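You operate a simulated robot arm through the tools that you are given. There is no shell and no other tool.

Carry out the task below with a simulated robot arm. There is one attempt and no reset: what you move stays moved.

JOB
Fit the 15 mm jaw in the press tool; run one empty cycle.
Fine: the old jaw goes in the jaw tray; push the pin back in; keep the tool drawn back.

The check looks at the end state, three seconds after you hand in, the way a careful person would. Anything else that was tipped, shoved, dropped, spilled or broken makes it a failure.

ROBOT AND FRAMES
A 7-joint arm with a two-finger parallel gripper, fixed in place. Base frame: the origin is at the foot of the arm, x ahead of it, y to its left, z up. Units: mm, degrees, N and s.
Its first joint turns from -166.0 to 166.0 degrees. Payload 4.4 kg.
Tool frame: the origin (TCP) lies between the finger pads and is the grasp point; the fingertips stand 23 mm ahead of it; z points along the fingers, y is the line along which they close. The gripper opens to 94 mm. The fingers are 38 mm wide and 10 mm thick; the gripper's body (54 by 96 mm) begins 39 mm behind the TCP.
Orientation is that of the tool frame in the base frame, as a unit quaternion [x, y, z, w]. With the fingers straight down and closing along the base's y, the tool's x points along the base's -x, its y along +y and its z along -z.

CONTROLS
- The arm moves only by the tool arm_command. Its argument "plan" is a list of rows, each a list of 7 numbers: the turn, a rotation vector about the tool's x, y, z in degrees, then the shift along the tool's x, y, z in m, then the finger opening in m, from 0 to 0.094. In form: [[rx, ry, rz, x, y, z, hand], ...]. A call has 1 to 20 rows; each row shifts and turns the commanded pose from where the row before left it, along the tool's axes as they then stand. Each row takes 0.2 s and may step no farther than 50 mm and 8.6 degrees from the row before; otherwise, or with a gripper value out of range, the whole call is refused. A pose out of reach is approached as far as the arm can. The call stops where the force on the tool passes 90 N (or 10 N more than at its start, if that is more) or the arm is blocked; 0.2 s more then pass. Each finger travels about 72 mm/s and halts on what it meets, pressing with about 25 N; the grip force reading is that of the motor and also rises with nothing between the fingers. The clock runs only during rows and for 0.2 s after the last one: add rows that do not move to give the fingers time. The reply holds the time, the measured pose of the TCP, the force on the tool along the base axes, the opening and the grip force, in the units named above and with some noise, with the torque about the TCP (base axes, N m) and any sound that the robot's microphone picked up.
- Cameras (640 x 400 px; columns grow to the right, rows downward): "scene" is fixed at [219.5, 652.2, 1719]; the picture's right is [-0.55, -0.83, 0.00], its down [-0.49, 0.33, -0.81] and it looks along [0.67, -0.45, -0.59] (base axes); focal length 339 px, centre (320, 200). "wrist" rides on the gripper at [86, 16, -75] in the tool frame; the picture's right is [-0.18, 0.98, 0.00], its down [-0.58, -0.11, -0.81] and it looks along [-0.79, -0.15, 0.59] (tool axes); focal length 243 px, centre (320, 200). There is no depth. A picture from a camera that has moved, and an enlarged one, comes with that camera's place and axes in the base frame and with its lens.
- capture(camera): a new picture of that camera. No time passes.
- close_up(camera, box): a new picture of the part [left, top, right, bottom] of that camera's present view, enlarged. No time passes.
- hand_in(): hands the job in; it is judged then, once.

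Nothing tells you positions but the pictures and the camera data. Unless the task says otherwise, let go and move clear before handing in.

The tools are called after "Request:" as name(argument=value, ...) on one line, values as JSON. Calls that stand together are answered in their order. arm_command: Moves the arm, as the interface text tells. Its arguments: {"type":"object","properties":{"plan":{"type":"array"}},"required":["plan"]} The other tools are called the same way: capture (camera) takes a picture; close_up (camera, box) takes an enlarged picture of a part of a camera's view; hand_in () hands the job in.

At the start:

```text
clock: 0.0
tcp_pos: [558.8, 199.8, 1384.1]
tool_rot: [0.0, 1.0, 0.0, 0.0]
wrist_force: [-0.2, -0.5, -0.5]
torque: [0.01, -0.01, 0.01]
opening: 94.4
grasp_force: 0.1
```

scene: 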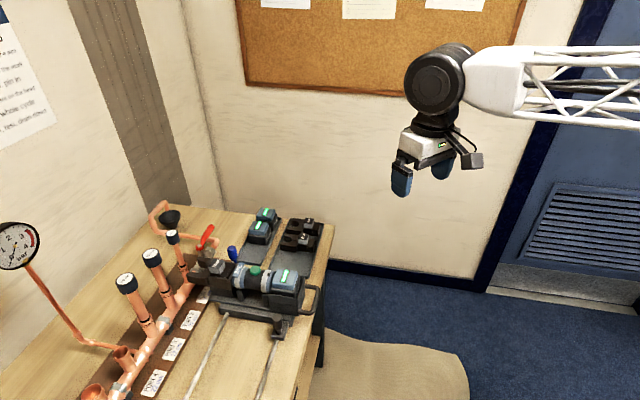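
wrist: 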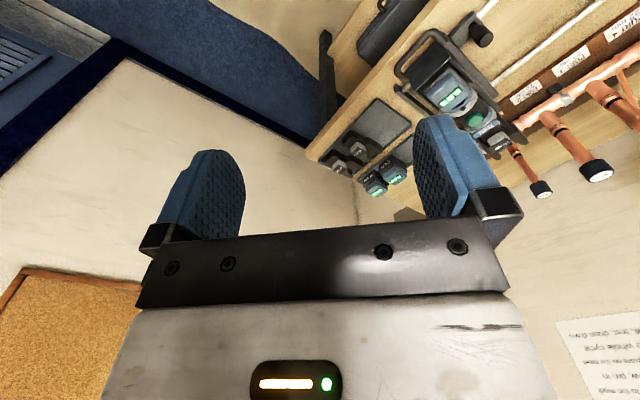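

I see a workbench with a press tool on rails, a jaw tray, batteries, copper pipes with gauges, and notes on the wall. I'll take enlarged pictures first to read labels and locate things.

Request:
close_up(camera="scene", box=[160, 190, 340, 350])

Request:
close_up(camera="scene", box=[0, 0, 120, 160])

Request:
close_up(camera="scene", box=[240, 195, 340, 260])

Request:
close_up(camera="scene", box=[180, 230, 320, 340])

Request:
close_up(camera="wrist", box=[300, 0, 640, 220])

Request:
close_up(camera="wrist", box=[540, 300, 640, 400])

```text
2.50 times, centred on (250, 270) of scene
camera zoom: at [219.5, 652.2, 1719.0], right [-0.55, -0.83, 0.0], down [-0.49, 0.33, -0.81], along [0.67, -0.45, -0.59], focal length 846 px, centre (495, 25)
```

zoom: 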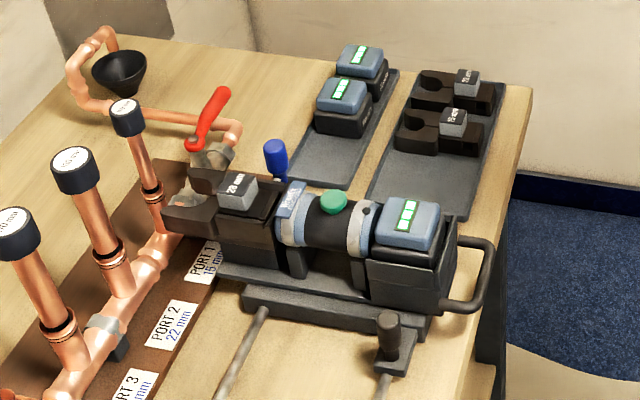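

```text
2.50 times, centred on (60, 80) of scene
camera zoom: at [219.5, 652.2, 1719.0], right [-0.55, -0.83, 0.0], down [-0.49, 0.33, -0.81], along [0.67, -0.45, -0.59], focal length 846 px, centre (970, 500)
```

zoom: 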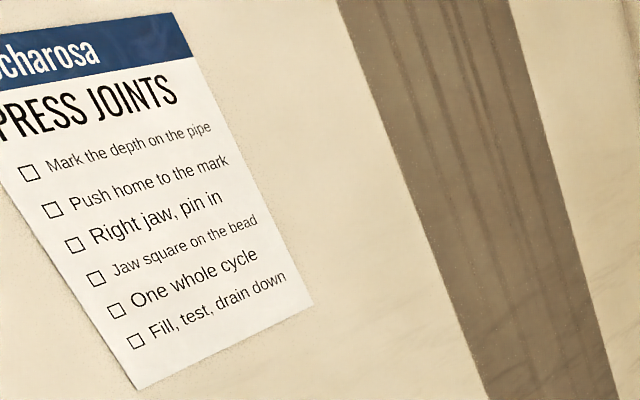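

```text
6.15 times, centred on (290, 228) of scene
camera zoom: at [219.5, 652.2, 1719.0], right [-0.55, -0.83, 0.0], down [-0.49, 0.33, -0.81], along [0.67, -0.45, -0.59], focal length 2084 px, centre (505, 31)
```

zoom: 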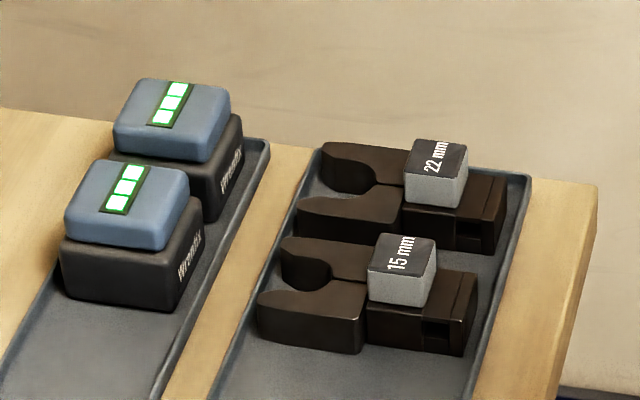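

```text
3.64 times, centred on (250, 285) of scene
camera zoom: at [219.5, 652.2, 1719.0], right [-0.55, -0.83, 0.0], down [-0.49, 0.33, -0.81], along [0.67, -0.45, -0.59], focal length 1231 px, centre (574, -109)
```

zoom: 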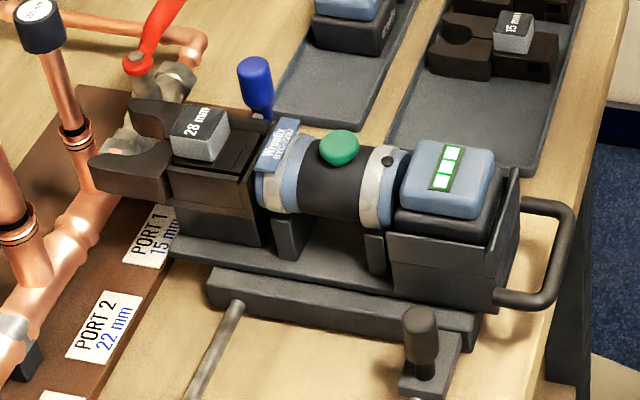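

```text
1.82 times, centred on (470, 110) of wrist
camera zoom: at [473.1, 216.0, 1459.3], right [0.18, 0.98, 0.0], down [0.58, -0.11, 0.81], along [0.79, -0.15, -0.59], focal length 441 px, centre (47, 364)
```

zoom: 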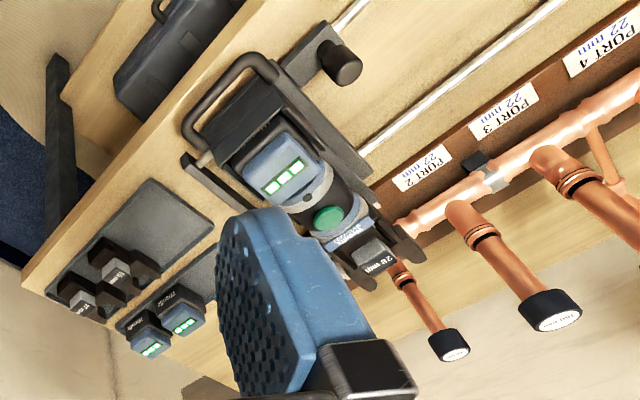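

```text
4.00 times, centred on (590, 350) of wrist
camera zoom: at [473.1, 216.0, 1459.3], right [0.18, 0.98, 0.0], down [0.58, -0.11, 0.81], along [0.79, -0.15, -0.59], focal length 970 px, centre (-760, -400)
```

zoom: 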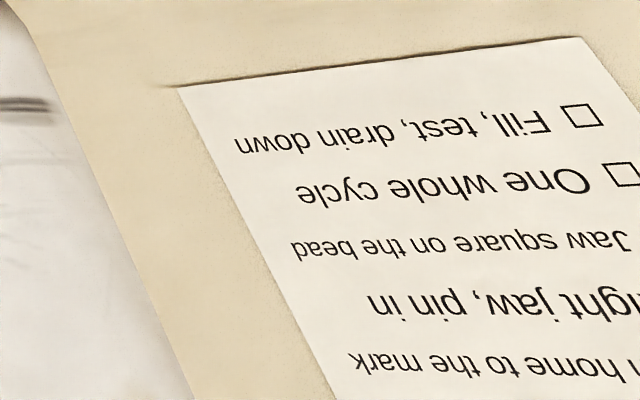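

The press tool holds the 28 mm jaw. The green cycle button is near (809, 456, 1056), and the 15 mm jaw sits in the tray near (945, 232, 945). The tool appears to point diagonally (+x, +y) towards the pipes. I'll bring the wrist camera nearer to see the pin and the tool's details.

Request:
arm_command(plan=[[0, 0, 0, -0.012, 0.031, 0.018, 0.094], [0, 0, 0, -0.012, 0.031, 0.018, 0.094], [0, 0, 0, -0.012, 0.031, 0.018, 0.094], [0, 0, 0, -0.012, 0.031, 0.018, 0.094], [0, 0, 0, -0.012, 0.031, 0.018, 0.094], [0, 0, 0, -0.012, 0.031, 0.018, 0.094], [0, 0, 0, -0.012, 0.031, 0.018, 0.094], [0, 0, 0, -0.012, 0.031, 0.018, 0.094], [0, 0, 0, 0, 0, 0, 0.094], [0, 0, 0, 0, 0, 0, 0.094]])

Request:
capture(camera="wrist")

Request:
capture(camera="scene")

```text
clock: 2.2
tcp_pos: [654.4, 444.9, 1239.7]
tool_rot: [0.0, 1.0, 0.0, 0.0]
wrist_force: [0.1, -0.5, -0.4]
torque: [0.0, 0.03, 0.0]
opening: 93.8
grasp_force: 0.1
```

```text
taken
camera wrist: at [568.9, 462.7, 1314.2], right [0.18, 0.98, 0.0], down [0.58, -0.11, 0.81], along [0.79, -0.15, -0.59], focal length 243 px, centre (320, 200)
```

wrist: 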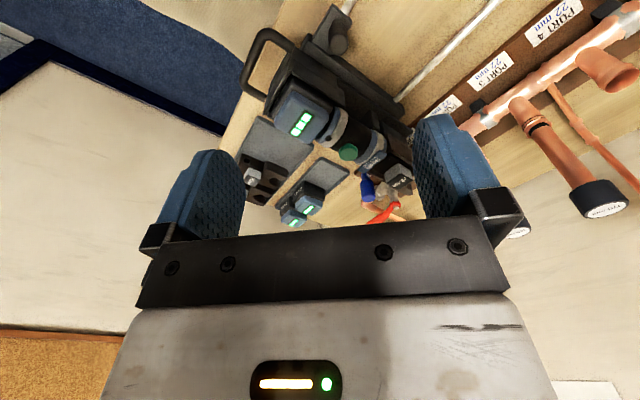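

```text
taken
```

scene: 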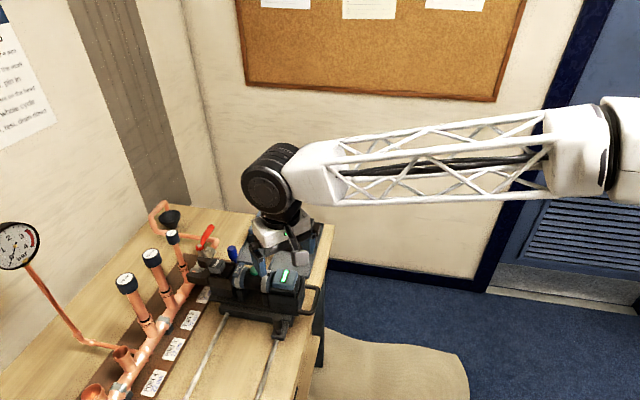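

Request:
close_up(camera="wrist", box=[220, 0, 440, 140])

Request:
close_up(camera="wrist", box=[310, 110, 430, 220])

Request:
close_up(camera="scene", box=[180, 235, 260, 285])

```text
2.86 times, centred on (330, 70) of wrist
camera zoom: at [568.9, 462.7, 1314.2], right [0.18, 0.98, 0.0], down [0.58, -0.11, 0.81], along [0.79, -0.15, -0.59], focal length 693 px, centre (291, 571)
```

zoom: 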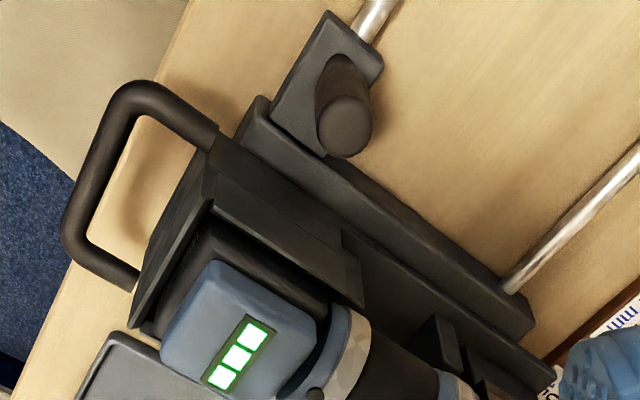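

```text
3.64 times, centred on (370, 165) of wrist
camera zoom: at [568.9, 462.7, 1314.2], right [0.18, 0.98, 0.0], down [0.58, -0.11, 0.81], along [0.79, -0.15, -0.59], focal length 882 px, centre (138, 327)
```

zoom: 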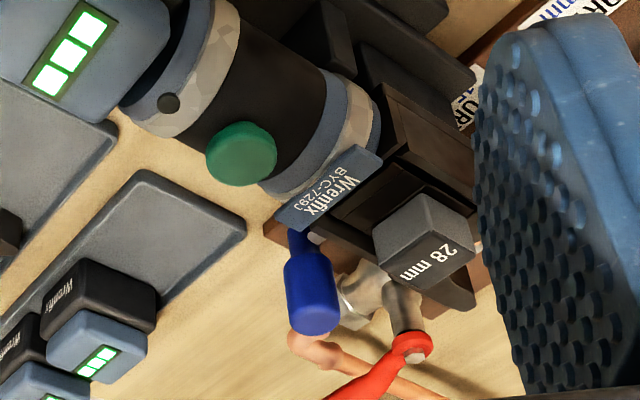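

```text
8.00 times, centred on (220, 260) of scene
camera zoom: at [219.5, 652.2, 1719.0], right [-0.55, -0.83, 0.0], down [-0.49, 0.33, -0.81], along [0.67, -0.45, -0.59], focal length 2709 px, centre (1120, -280)
```

zoom: 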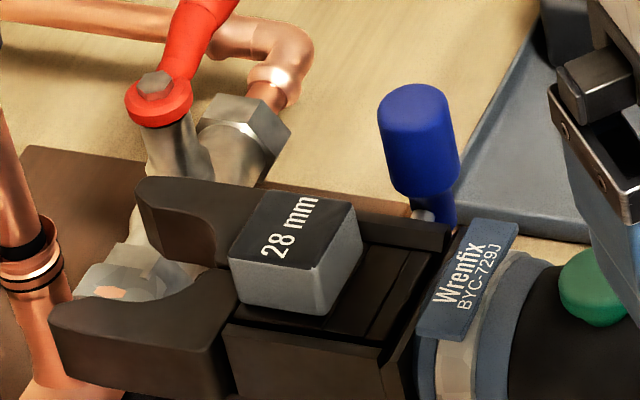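

The pin seems to be the blue-handled one on the tool's right side (towards +x, −y). I'll move round and turn the wrist camera to look at that side from the right.

Request:
arm_command(plan=[[0, 0, 0, -0.0343, -0.0127, 0.0183, 0.094], [0, 0, 0, -0.0343, -0.0127, 0.0183, 0.094], [0, 0, 0, -0.0343, -0.0127, 0.0183, 0.094], [0, 0, 0, -0.0343, -0.0127, 0.0183, 0.094], [0, 0, 0, -0.0343, -0.0127, 0.0183, 0.094], [0, 0, 0, -0.0343, -0.0127, 0.0183, 0.094], [0, 0, -8.2, 0, 0, 0, 0.094], [0, 0, -8.2, 0, 0, 0, 0.094], [0, 0, -8.2, 0, 0, 0, 0.094], [0, 0, -8.2, 0, 0, 0, 0.094], [0, 0, -8.2, 0, 0, 0, 0.094], [0, 0, -8.2, 0, 0, 0, 0.094], [0, 0, -8.2, 0, 0, 0, 0.094], [0, 0, -8.2, 0, 0, 0, 0.094], [0, 0, -8.2, 0, 0, 0, 0.094], [0, 0, -8.2, 0, 0, 0, 0.094], [0, 0, 0, 0, 0, 0, 0.094], [0, 0, 0, 0, 0, 0, 0.094]])

Request:
capture(camera="wrist")

Request:
capture(camera="scene")

```text
clock: 6.0
tcp_pos: [860.6, 371.6, 1131.3]
tool_rot: [-0.656, 0.755, 0.001, 0.0]
wrist_force: [-0.2, -0.5, 0.2]
torque: [-0.03, -0.04, 0.02]
opening: 93.9
grasp_force: 0.0
```

```text
taken
camera wrist: at [833.5, 287.7, 1205.8], right [-0.95, 0.32, 0.0], down [0.19, 0.56, 0.81], along [0.26, 0.76, -0.59], focal length 243 px, centre (320, 200)
```

wrist: 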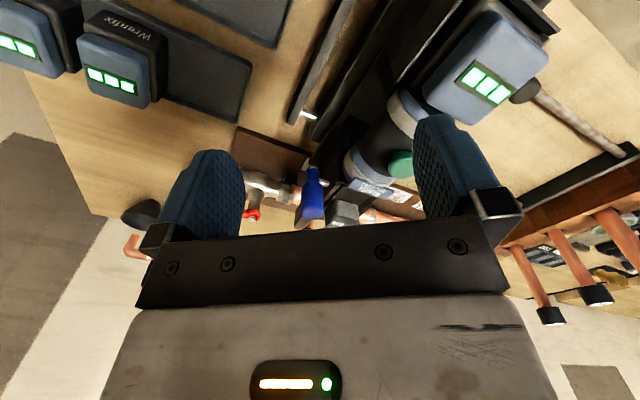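

```text
taken
```

scene: 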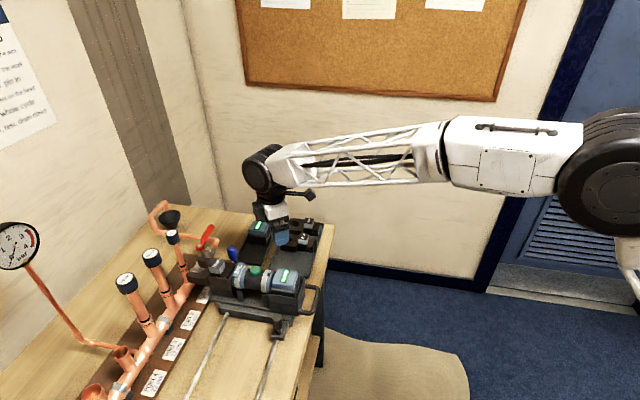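

Request:
close_up(camera="wrist", box=[230, 80, 430, 240])

Request:
close_up(camera="wrist", box=[0, 0, 300, 180])

Request:
close_up(camera="wrist", box=[270, 130, 370, 240])

```text
2.50 times, centred on (330, 160) of wrist
camera zoom: at [833.5, 287.7, 1205.8], right [-0.95, 0.32, 0.0], down [0.19, 0.56, 0.81], along [0.26, 0.76, -0.59], focal length 606 px, centre (295, 300)
```

zoom: 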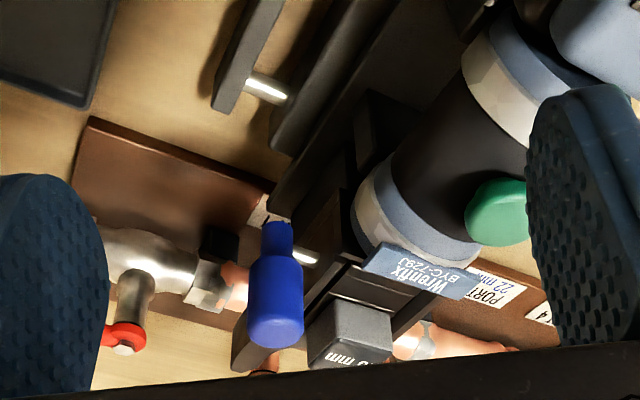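

```text
2.13 times, centred on (150, 90) of wrist
camera zoom: at [833.5, 287.7, 1205.8], right [-0.95, 0.32, 0.0], down [0.19, 0.56, 0.81], along [0.26, 0.76, -0.59], focal length 518 px, centre (683, 435)
```

zoom: 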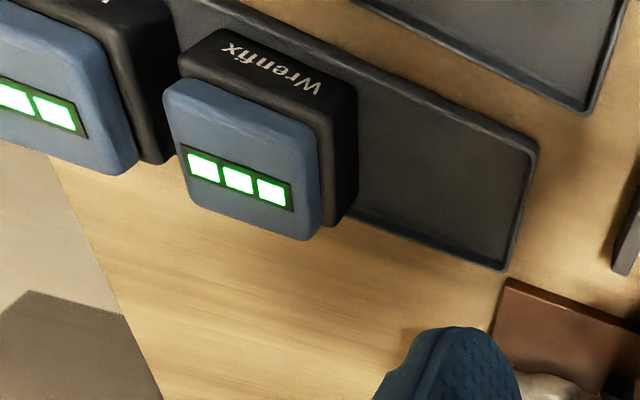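

```text
3.64 times, centred on (320, 185) of wrist
camera zoom: at [833.5, 287.7, 1205.8], right [-0.95, 0.32, 0.0], down [0.19, 0.56, 0.81], along [0.26, 0.76, -0.59], focal length 882 px, centre (320, 254)
```

zoom: 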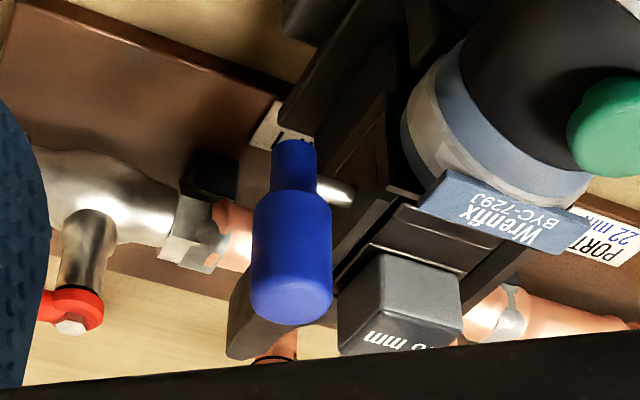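

The blue handle of the pin is centred near (909, 483, 1050), and its steel shaft shows between the handle and the tool head. Next I'll look at the head from its left side.

Request:
arm_command(plan=[[0, 0, 8.4, 0, 0, -0.006, 0.094], [0, 0, 8.4, 0, 0, -0.006, 0.094], [0, 0, 8.4, 0, 0, -0.006, 0.094], [0, 0, 8.4, 0, 0, -0.006, 0.094], [0, 0, 8.4, 0, 0, -0.006, 0.094], [0, 0, 8.4, 0, 0, 0, 0.094], [0, 0, 8.4, 0, 0, 0, 0.094], [0, 0, 8.4, 0, 0, 0, 0.094], [0, 0, 8.4, 0, 0, 0, 0.094], [0, 0, 8.4, 0, 0, 0, 0.094], [0, 0, 8.4, 0, 0, 0, 0.094], [0, 0, 8.4, 0, 0, 0, 0.094], [0, 0, 8.4, 0, 0, 0, 0.094], [0, 0, 8.4, 0, 0, 0, 0.094], [0, 0, 8.4, 0, 0, 0, 0.094], [0, 0, 0, 0.0399, 0.0214, 0, 0.094], [0, 0, 0, 0.0399, 0.0214, 0, 0.094], [0, 0, 0, 0.0399, 0.0214, 0, 0.094], [0, 0, 0, 0.0399, 0.0214, 0, 0.094], [0, 0, 0, 0.0399, 0.0214, 0, 0.094]])

Request:
capture(camera="wrist")

Request:
close_up(camera="wrist", box=[230, 60, 430, 240])

Request:
capture(camera="scene")

```text
clock: 10.2
tcp_pos: [793.7, 586.4, 1163.4]
tool_rot: [0.375, 0.927, 0.0, 0.0]
wrist_force: [0.0, 0.0, 0.2]
torque: [-0.06, -0.02, 0.04]
opening: 94.1
grasp_force: 0.0
```

```text
taken
camera wrist: at [742.9, 658.0, 1238.4], right [0.82, 0.58, 0.0], down [0.34, -0.48, 0.81], along [0.47, -0.66, -0.59], focal length 243 px, centre (320, 200)
```

wrist: 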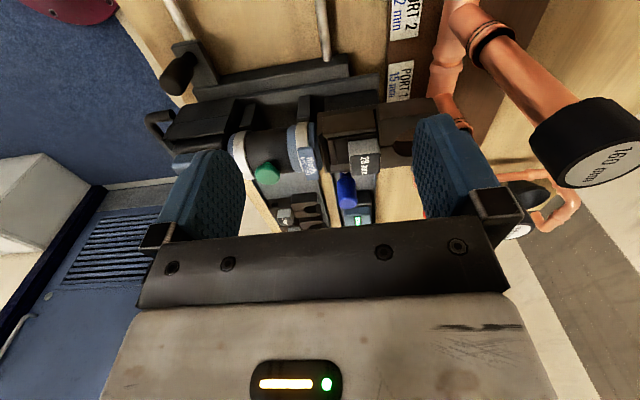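

```text
2.22 times, centred on (330, 150) of wrist
camera zoom: at [742.9, 658.0, 1238.4], right [0.82, 0.58, 0.0], down [0.34, -0.48, 0.81], along [0.47, -0.66, -0.59], focal length 539 px, centre (298, 311)
```

zoom: 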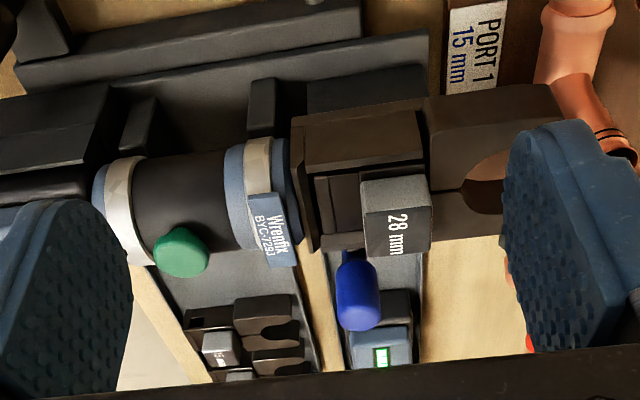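

```text
taken
```

scene: 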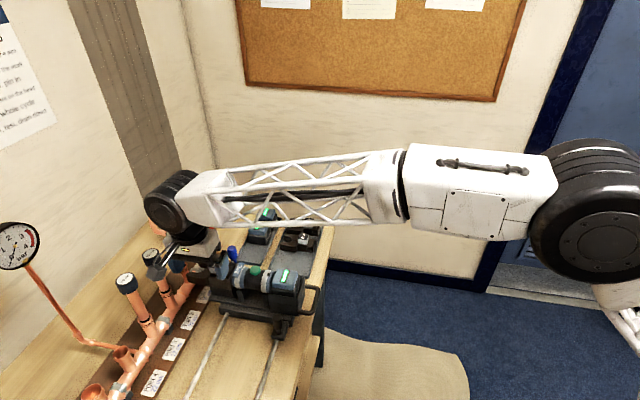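

Request:
close_up(camera="wrist", box=[310, 90, 430, 220])

Request:
close_up(camera="wrist", box=[150, 0, 350, 120])

Request:
close_up(camera="wrist", box=[260, 160, 390, 240])

```text
3.08 times, centred on (370, 155) of wrist
camera zoom: at [742.9, 658.0, 1238.4], right [0.82, 0.58, 0.0], down [0.34, -0.48, 0.81], along [0.47, -0.66, -0.59], focal length 746 px, centre (166, 338)
```

zoom: 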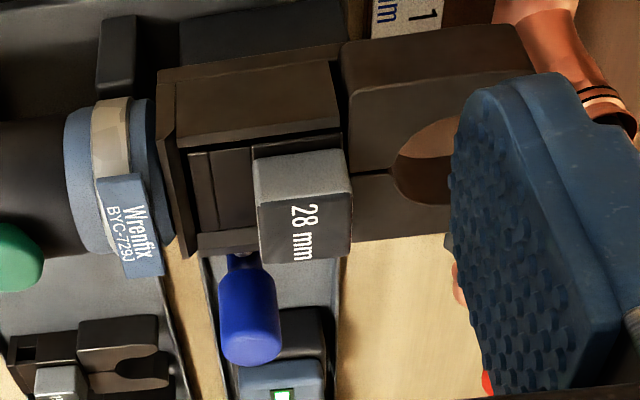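

```text
3.20 times, centred on (250, 60) of wrist
camera zoom: at [742.9, 658.0, 1238.4], right [0.82, 0.58, 0.0], down [0.34, -0.48, 0.81], along [0.47, -0.66, -0.59], focal length 776 px, centre (544, 648)
```

zoom: 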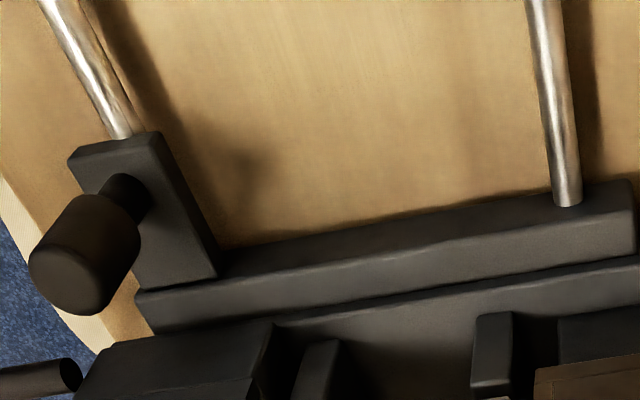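

```text
4.92 times, centred on (325, 200) of wrist
camera zoom: at [742.9, 658.0, 1238.4], right [0.82, 0.58, 0.0], down [0.34, -0.48, 0.81], along [0.47, -0.66, -0.59], focal length 1194 px, centre (295, 200)
```

zoom: 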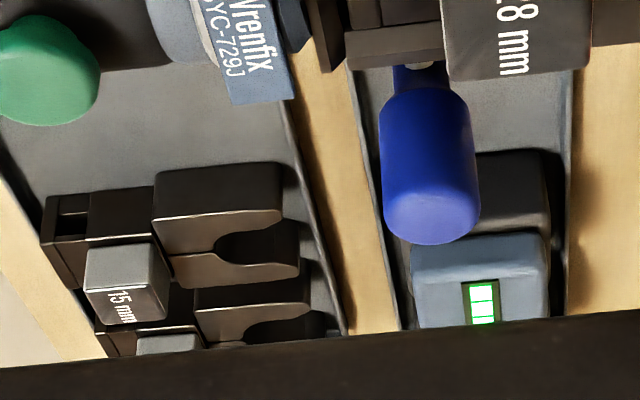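

The head is a fork with an open top. The jaw's tang sits between its side walls, with the label cube (top centre about (885, 538, 1060)) as the lifting handle. I'll turn the gripper to line up with the tool's axis and view the head closely from behind.

Request:
arm_command(plan=[[0, 0, 0, -0.033, 0.0013, -0.006, 0.094], [0, 0, 0, -0.033, 0.0013, -0.006, 0.094], [0, 0, 0, -0.033, 0.0013, -0.006, 0.094], [0, 0, -8.24, 0, 0, 0, 0.094], [0, 0, -8.24, 0, 0, 0, 0.094], [0, 0, -8.24, 0, 0, 0, 0.094], [0, 0, -8.24, 0, 0, 0, 0.094], [0, 0, -8.24, 0, 0, 0, 0.094], [0, 0, -8.24, 0, 0, 0, 0.094], [0, 0, -8.24, 0, 0, 0, 0.094], [0, 0, -8.24, 0, 0, 0, 0.094], [0, 0, -8.24, 0, 0, 0, 0.094], [0, 0, -8.24, 0, 0, 0, 0.094], [0, 0, -8.24, 0, 0, 0, 0.094], [0, 0, 0, 0, 0, 0, 0.094], [0, 0, 0, 0, 0, 0, 0.094]])

Request:
capture(camera="wrist")

Request:
close_up(camera="wrist", box=[230, 60, 430, 240])

```text
clock: 13.6
tcp_pos: [865.5, 520.0, 1178.4]
tool_rot: [-0.396, 0.918, 0.001, 0.0]
wrist_force: [-1.1, -0.5, -0.5]
torque: [0.02, -0.01, 0.0]
opening: 94.3
grasp_force: 0.1
```

```text
taken
camera wrist: at [794.5, 469.5, 1254.1], right [-0.59, 0.81, 0.0], down [0.48, 0.35, 0.81], along [0.65, 0.47, -0.59], focal length 243 px, centre (320, 200)
```

wrist: 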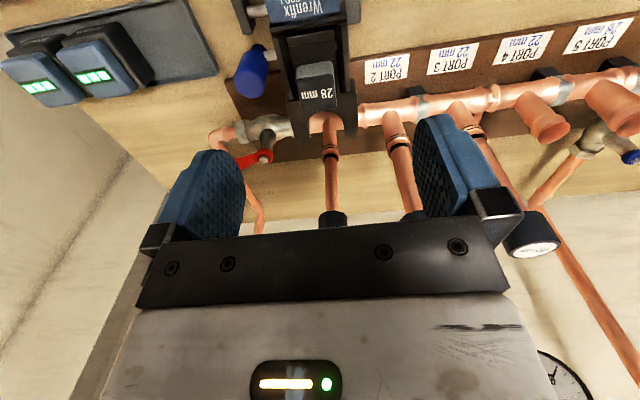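

```text
2.22 times, centred on (330, 150) of wrist
camera zoom: at [794.5, 469.5, 1254.1], right [-0.59, 0.81, 0.0], down [0.48, 0.35, 0.81], along [0.65, 0.47, -0.59], focal length 539 px, centre (298, 311)
```

zoom: 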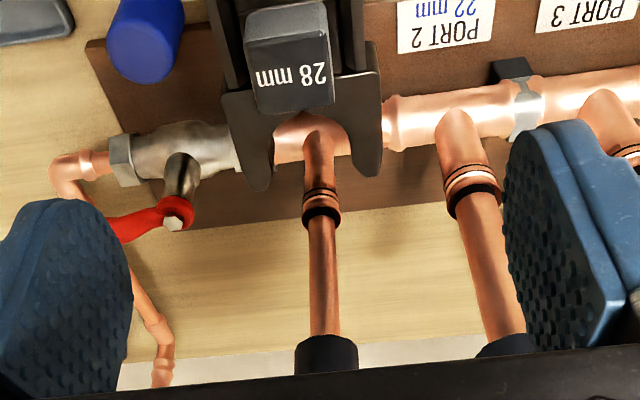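

Request:
close_up(camera="wrist", box=[220, 0, 400, 112])

Request:
close_up(camera="wrist", box=[220, 40, 370, 140])

Request:
close_up(camera="scene", box=[190, 230, 330, 345])

```text
3.56 times, centred on (310, 56) of wrist
camera zoom: at [794.5, 469.5, 1254.1], right [-0.59, 0.81, 0.0], down [0.48, 0.35, 0.81], along [0.65, 0.47, -0.59], focal length 863 px, centre (356, 712)
```

zoom: 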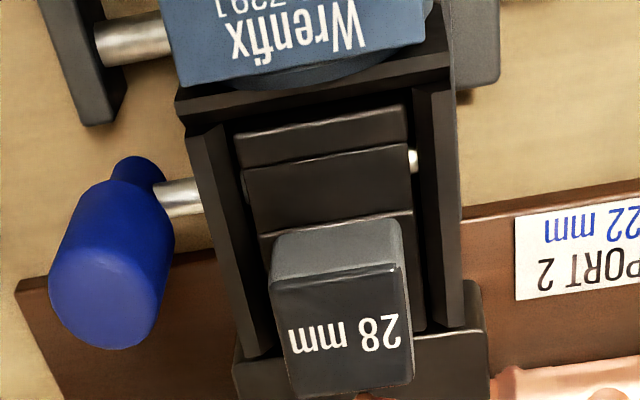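

```text
4.00 times, centred on (295, 90) of wrist
camera zoom: at [794.5, 469.5, 1254.1], right [-0.59, 0.81, 0.0], down [0.48, 0.35, 0.81], along [0.65, 0.47, -0.59], focal length 970 px, centre (420, 640)
```

zoom: 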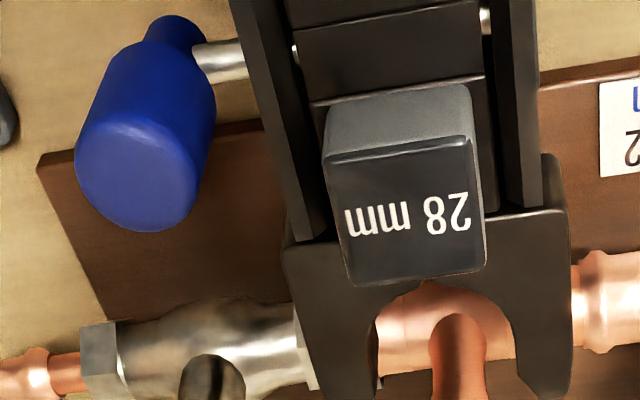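

```text
3.48 times, centred on (260, 288) of scene
camera zoom: at [219.5, 652.2, 1719.0], right [-0.55, -0.83, 0.0], down [-0.49, 0.33, -0.81], along [0.67, -0.45, -0.59], focal length 1178 px, centre (529, -104)
```

zoom: 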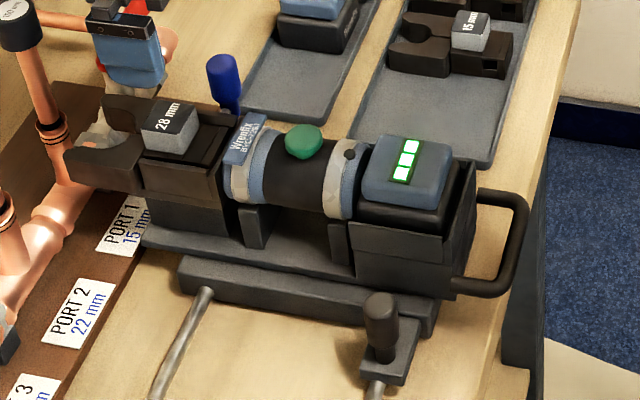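

The pin runs through both fork walls and the tang. Its handle is about 24 mm in diameter at (908, 482, top about 1067), and the tool axis is at 45°. I'll square up the gripper, narrow the fingers and hover over the handle.

Request:
arm_command(plan=[[0, 0, 1.67, 0, 0, 0, 0.06], [0, 0, 0, 0.0009, -0.028, 0, 0.042], [0, 0, 0, 0.0009, -0.0282, 0, 0.042], [0, 0, 0, 0, 0, 0.031, 0.042], [0, 0, 0, 0, 0, 0.031, 0.042], [0, 0, 0, 0, 0, 0, 0.042], [0, 0, 0, 0, 0, 0, 0.042]])

Request:
capture(camera="wrist")

Request:
close_up(camera="wrist", box=[220, 40, 420, 240])

Request:
close_up(camera="scene", box=[160, 180, 320, 300])

```text
clock: 15.2
tcp_pos: [903.4, 478.1, 1116.1]
tool_rot: [-0.382, 0.924, 0.0, 0.001]
wrist_force: [0.4, -0.1, -0.1]
torque: [0.0, 0.0, 0.01]
opening: 42.2
grasp_force: 0.1
```

```text
taken
camera wrist: at [831.3, 429.1, 1190.6], right [-0.56, 0.83, 0.0], down [0.49, 0.33, 0.81], along [0.67, 0.46, -0.59], focal length 243 px, centre (320, 200)
```

wrist: 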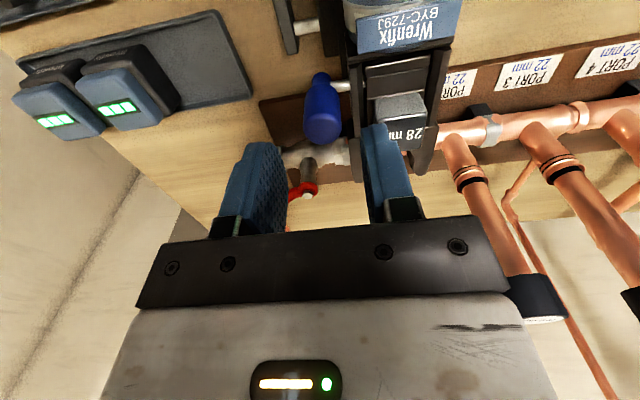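

```text
2.00 times, centred on (320, 140) of wrist
camera zoom: at [831.3, 429.1, 1190.6], right [-0.56, 0.83, 0.0], down [0.49, 0.33, 0.81], along [0.67, 0.46, -0.59], focal length 485 px, centre (320, 320)
```

zoom: 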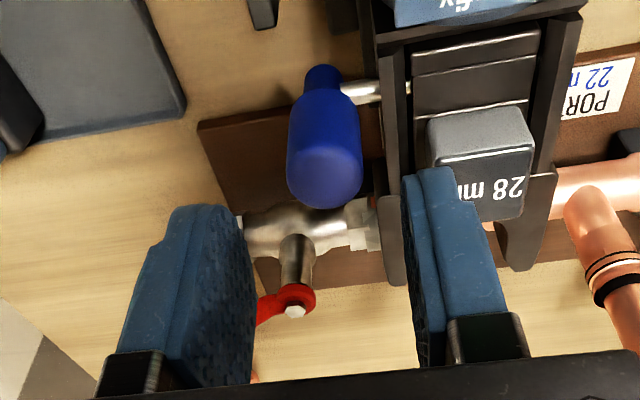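

```text
3.33 times, centred on (240, 240) of scene
camera zoom: at [219.5, 652.2, 1719.0], right [-0.55, -0.83, 0.0], down [-0.49, 0.33, -0.81], along [0.67, -0.45, -0.59], focal length 1129 px, centre (587, 67)
```

zoom: 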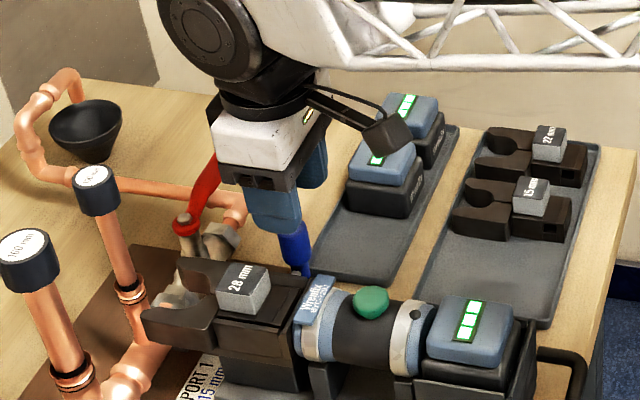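

The hover is in position and the handle sits between the fingers. I'll lower until the tips are just above the fork wall, then close on the handle.

Request:
arm_command(plan=[[0, 0, 0, 0, 0, 0.02, 0.042], [0, 0, 0, 0, 0, 0.02, 0.042], [0, 0, 0, 0, 0, 0.006, 0.042], [0, 0, 0, 0, 0, 0, 0.042]])

Request:
close_up(camera="wrist", box=[220, 40, 420, 240])

Request:
close_up(camera="scene", box=[180, 220, 300, 300])

```text
clock: 16.2
tcp_pos: [904.5, 479.9, 1069.6]
tool_rot: [-0.383, 0.924, 0.0, 0.0]
wrist_force: [-0.1, 0.4, -0.7]
torque: [-0.03, -0.01, 0.0]
opening: 42.0
grasp_force: 0.0
```

```text
2.00 times, centred on (320, 140) of wrist
camera zoom: at [830.9, 430.7, 1144.2], right [-0.56, 0.83, 0.0], down [0.49, 0.33, 0.81], along [0.67, 0.46, -0.59], focal length 485 px, centre (320, 320)
```

zoom: 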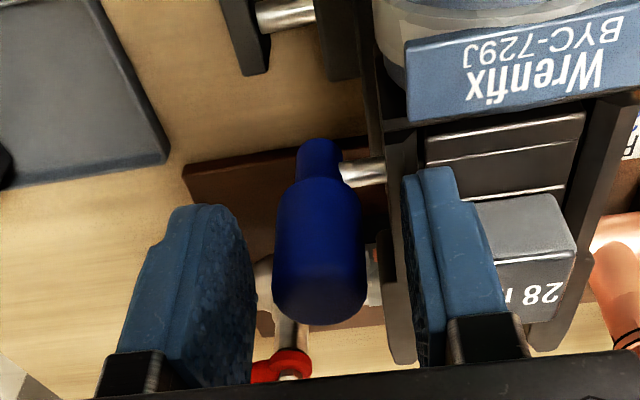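

```text
5.00 times, centred on (240, 260) of scene
camera zoom: at [219.5, 652.2, 1719.0], right [-0.55, -0.83, 0.0], down [-0.49, 0.33, -0.81], along [0.67, -0.45, -0.59], focal length 1693 px, centre (720, -100)
```

zoom: 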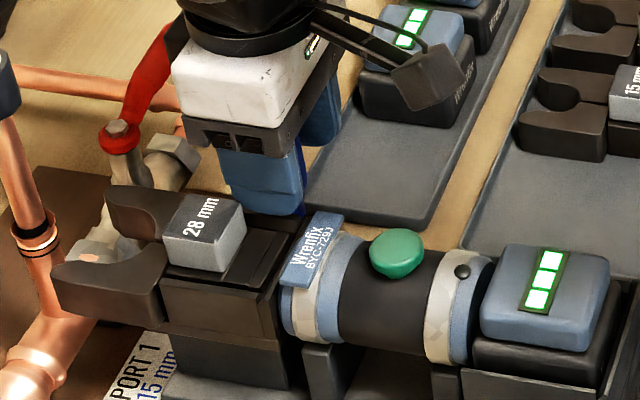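

Request:
arm_command(plan=[[0, 0, 0, 0, 0, 0, 0.03], [0, 0, 0, 0, 0, 0, 0.02], [0, 0, 0, 0, 0, 0, 0.018], [0, 0, 0, 0, 0, 0, 0.018]])

Request:
close_up(camera="wrist", box=[220, 40, 420, 240])

```text
clock: 17.2
tcp_pos: [903.1, 480.9, 1069.6]
tool_rot: [-0.383, 0.924, 0.0, 0.0]
wrist_force: [1.6, -1.7, -0.3]
torque: [0.35, 0.32, -0.03]
opening: 23.3
grasp_force: 45.1
```

```text
2.00 times, centred on (320, 140) of wrist
camera zoom: at [830.9, 430.6, 1144.2], right [-0.56, 0.83, 0.0], down [0.49, 0.33, 0.81], along [0.67, 0.46, -0.59], focal length 485 px, centre (320, 320)
```

zoom: 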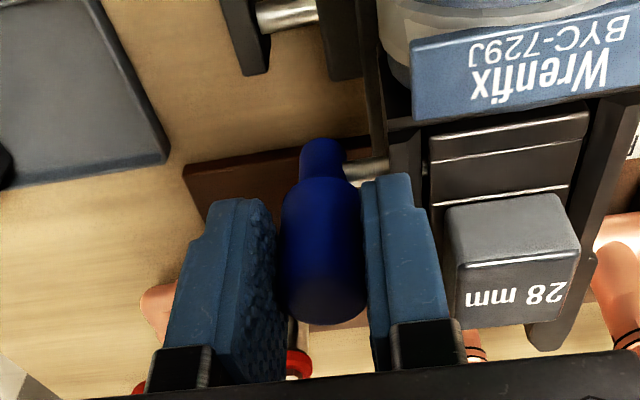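

The fingers hold the handle, with the opening at 23.3 mm. Now I'll pull slowly outward along the pin's axis while watching the force.

Request:
arm_command(plan=[[0, 0, 0, 0, -0.004, 0, 0.018], [0, 0, 0, 0, -0.004, 0, 0.018], [0, 0, 0, 0, -0.004, 0, 0.018], [0, 0, 0, 0, 0, 0, 0.018]])

Request:
close_up(camera="wrist", box=[220, 0, 420, 200])

```text
clock: 18.2
tcp_pos: [911.5, 472.9, 1069.0]
tool_rot: [-0.383, 0.924, 0.0, 0.0]
wrist_force: [-2.6, -1.9, 6.6]
torque: [-0.04, 0.78, 0.04]
opening: 23.3
grasp_force: 45.1
```

```text
2.00 times, centred on (320, 100) of wrist
camera zoom: at [840.0, 423.8, 1144.1], right [-0.56, 0.83, 0.0], down [0.49, 0.33, 0.81], along [0.67, 0.46, -0.59], focal length 485 px, centre (320, 400)
```

zoom: 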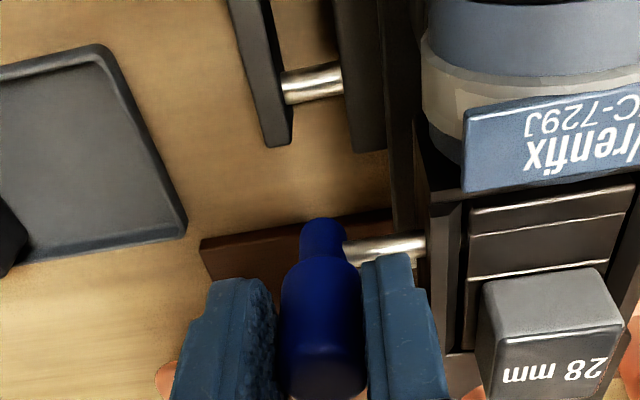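

The pin slides out with little force. I'll continue pulling.

Request:
arm_command(plan=[[0, 0, 0, 0, -0.005, 0, 0.018], [0, 0, 0, 0, -0.005, 0, 0.018], [0, 0, 0, 0, -0.005, 0, 0.018], [0, 0, 0, 0, -0.005, 0, 0.018], [0, 0, 0, 0, -0.005, 0, 0.018], [0, 0, 0, 0, 0, 0, 0.018]])

Request:
close_up(camera="wrist", box=[220, 0, 460, 200])

Request:
close_up(camera="scene", box=[180, 220, 340, 340])

```text
clock: 19.6
tcp_pos: [929.7, 453.8, 1069.1]
tool_rot: [-0.383, 0.924, -0.002, -0.001]
wrist_force: [-3.6, -3.0, -22.2]
torque: [-0.5, -0.3, 0.05]
opening: 23.3
grasp_force: 45.2
```

```text
2.00 times, centred on (340, 100) of wrist
camera zoom: at [858.8, 405.3, 1144.5], right [-0.56, 0.83, 0.0], down [0.49, 0.34, 0.8], along [0.66, 0.45, -0.59], focal length 485 px, centre (280, 400)
```

zoom: 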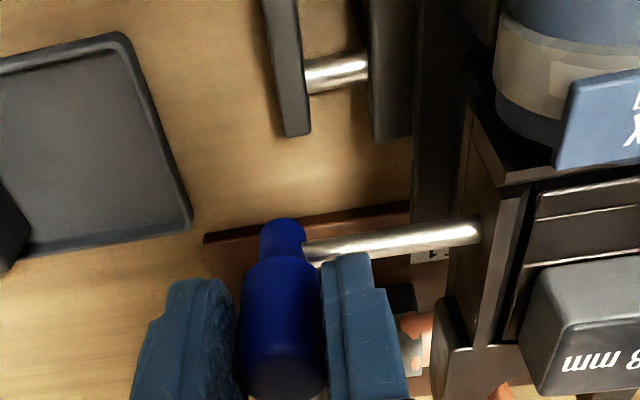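

```text
3.33 times, centred on (260, 280) of scene
camera zoom: at [219.5, 652.2, 1719.0], right [-0.55, -0.83, 0.0], down [-0.49, 0.33, -0.81], along [0.67, -0.45, -0.59], focal length 1129 px, centre (520, -67)
```

zoom: 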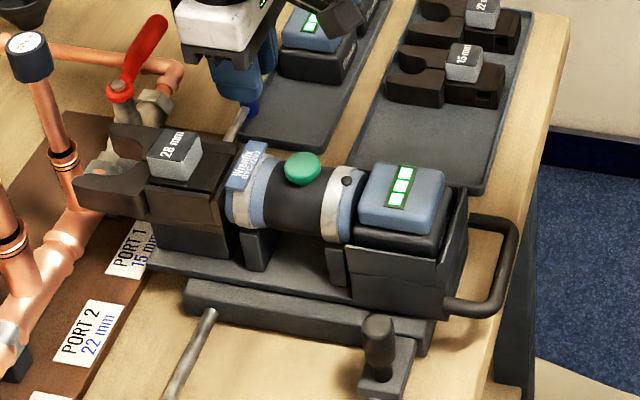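

The pin is about 38 mm out, and nothing else has moved. I'll pull further in small steps.

Request:
arm_command(plan=[[0, 0, 0, 0, -0.004, 0, 0.018], [0, 0, 0, 0, -0.004, 0, 0.018], [0, 0, 0, 0, -0.004, 0, 0.018], [0, 0, 0, 0, 0, 0, 0.018]])

Request:
close_up(camera="wrist", box=[220, 0, 460, 200])

Request:
close_up(camera="scene", box=[190, 230, 270, 290])

```text
clock: 20.6
tcp_pos: [938.8, 445.5, 1070.5]
tool_rot: [-0.383, 0.924, 0.0, 0.0]
wrist_force: [0.8, -1.2, -26.8]
torque: [-0.28, -0.53, -0.03]
opening: 22.9
grasp_force: 44.2
```

```text
2.00 times, centred on (340, 100) of wrist
camera zoom: at [867.2, 396.7, 1144.5], right [-0.56, 0.83, 0.0], down [0.49, 0.33, 0.81], along [0.67, 0.45, -0.59], focal length 485 px, centre (280, 400)
```

zoom: 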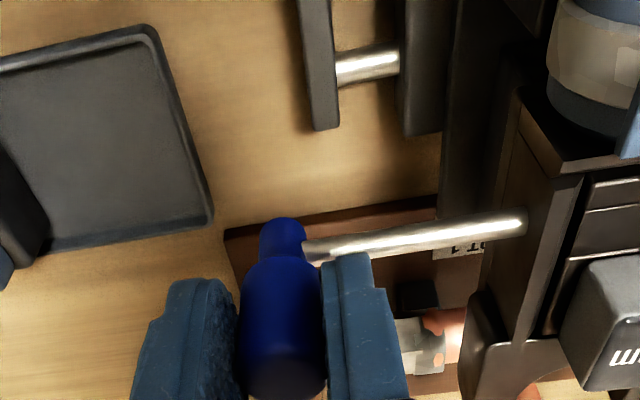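

```text
6.67 times, centred on (230, 260) of scene
camera zoom: at [219.5, 652.2, 1719.0], right [-0.55, -0.83, 0.0], down [-0.49, 0.33, -0.81], along [0.67, -0.45, -0.59], focal length 2257 px, centre (920, -200)
```

zoom: 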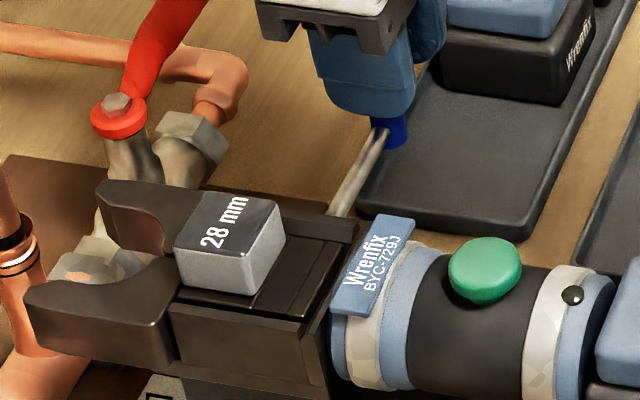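

Request:
arm_command(plan=[[0, 0, 0, 0, -0.002, 0, 0.018], [0, 0, 0, 0, -0.002, 0, 0.018], [0, 0, 0, 0, 0, 0, 0.018]])

Request:
close_up(camera="wrist", box=[220, 0, 460, 200])

```text
clock: 21.4
tcp_pos: [941.2, 444.9, 1070.1]
tool_rot: [-0.384, 0.923, 0.0, -0.002]
wrist_force: [-34.2, 28.9, -31.4]
torque: [-0.5, 0.07, 0.24]
opening: 23.3
grasp_force: 44.7
```

```text
2.00 times, centred on (340, 100) of wrist
camera zoom: at [869.3, 395.4, 1144.9], right [-0.57, 0.82, 0.0], down [0.49, 0.33, 0.81], along [0.66, 0.46, -0.59], focal length 485 px, centre (280, 400)
```

zoom: 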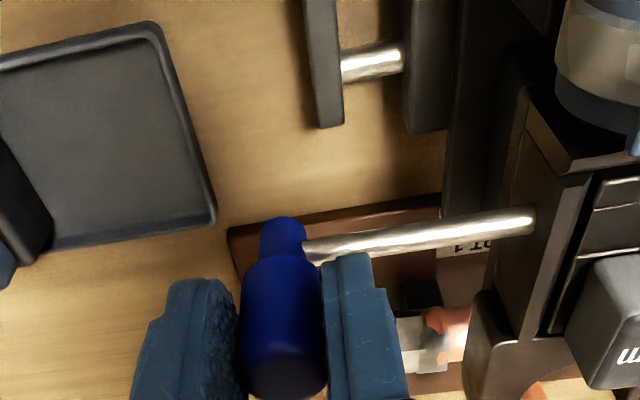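

The pin has reached its stop, about 52 mm out and captive. I'll ease off a little, open the fingers, and rise clear.

Request:
arm_command(plan=[[0, 0, 0, 0, 0.002, 0, 0.018], [0, 0, 0, 0, 0, 0, 0.042], [0, 0, 0, 0, 0, 0, 0.042], [0, 0, 0, 0, 0, 0, 0.042], [0, 0, 0, 0, 0, -0.03, 0.042], [0, 0, 0, 0, 0, -0.04, 0.042], [0, 0, 0, 0, 0, -0.04, 0.042], [0, 0, 0, 0, 0, 0, 0.042]])

Request:
capture(camera="wrist")

Request:
close_up(camera="wrist", box=[270, 0, 450, 130])

Request:
close_up(camera="scene", box=[180, 220, 340, 340])

```text
clock: 23.2
tcp_pos: [941.1, 442.2, 1182.6]
tool_rot: [-0.382, 0.924, 0.0, -0.001]
wrist_force: [0.1, 0.6, 1.1]
torque: [-0.03, 0.02, 0.01]
opening: 41.9
grasp_force: 0.1
```

```text
taken
camera wrist: at [868.7, 392.8, 1257.0], right [-0.56, 0.83, 0.0], down [0.49, 0.33, 0.81], along [0.67, 0.46, -0.59], focal length 243 px, centre (320, 200)
```

wrist: 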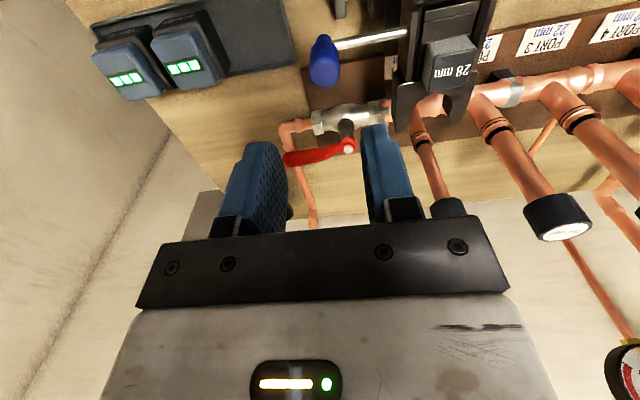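

```text
3.08 times, centred on (360, 65) of wrist
camera zoom: at [868.7, 392.8, 1257.0], right [-0.56, 0.83, 0.0], down [0.49, 0.33, 0.81], along [0.67, 0.46, -0.59], focal length 746 px, centre (197, 615)
```

zoom: 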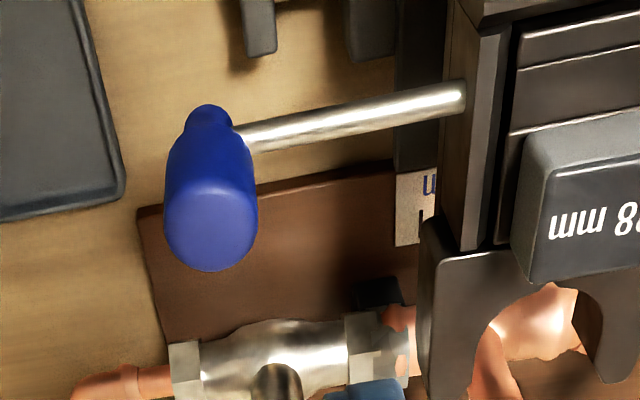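

```text
3.33 times, centred on (260, 280) of scene
camera zoom: at [219.5, 652.2, 1719.0], right [-0.55, -0.83, 0.0], down [-0.49, 0.33, -0.81], along [0.67, -0.45, -0.59], focal length 1129 px, centre (520, -67)
```

zoom: 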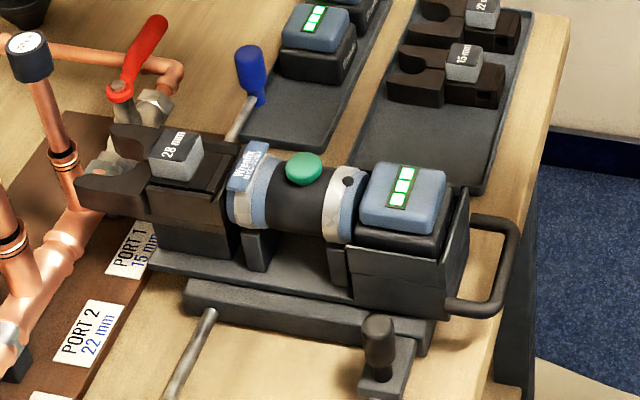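

The pin stays drawn out against its stop. I'll turn the gripper so it closes along the tool's axis, with the camera on the tray side, and look at the tray closely.

Request:
arm_command(plan=[[0, 0, -8.2, 0, 0, 0, 0.042], [0, 0, -8.2, 0, 0, 0, 0.042], [0, 0, -8.2, 0, 0, 0, 0.06], [0, 0, -8.2, 0, 0, 0, 0.07], [0, 0, -8.2, 0, 0, 0, 0.07], [0, 0, -8.2, 0, 0, 0, 0.07], [0, 0, -8.2, 0, 0, 0, 0.07], [0, 0, -8.2, 0, 0, 0, 0.07], [0, 0, -8.2, 0, 0, 0, 0.07], [0, 0, -8.2, 0, 0, 0, 0.07], [0, 0, -8.1, 0, 0, 0, 0.07], [0, 0, 0, 0.0194, 0.028, 0.0125, 0.07], [0, 0, 0, 0.0194, 0.028, 0.0125, 0.07], [0, 0, 0, 0.0194, 0.028, 0.0125, 0.07], [0, 0, 0, 0.0194, 0.028, 0.0125, 0.07], [0, 0, 0, 0.0194, 0.028, 0.0125, 0.07], [0, 0, 0, 0, 0, 0, 0.07]])

Request:
capture(camera="wrist")

Request:
capture(camera="scene")

```text
clock: 26.8
tcp_pos: [908.7, 276.1, 1119.7]
tool_rot: [0.924, -0.382, 0.0, 0.0]
wrist_force: [-0.3, -0.7, -0.8]
torque: [0.01, -0.01, -0.01]
opening: 70.0
grasp_force: 0.0
```

```text
taken
camera wrist: at [958.9, 203.0, 1195.0], right [-0.82, -0.57, 0.0], down [-0.33, 0.49, 0.81], along [-0.46, 0.66, -0.59], focal length 243 px, centre (320, 200)
```

wrist: 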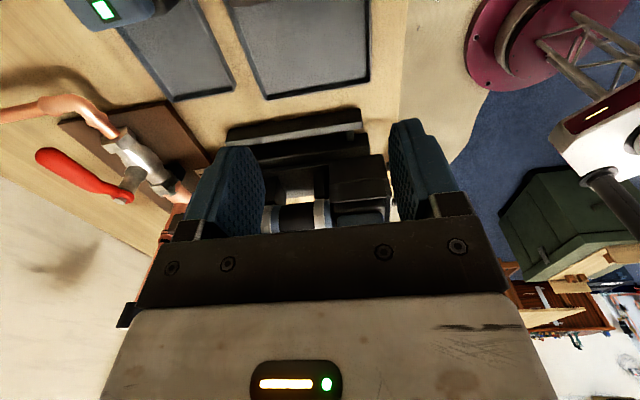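

```text
taken
```

scene: 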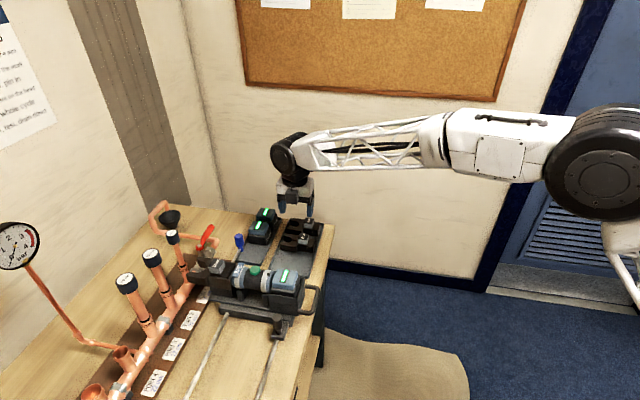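

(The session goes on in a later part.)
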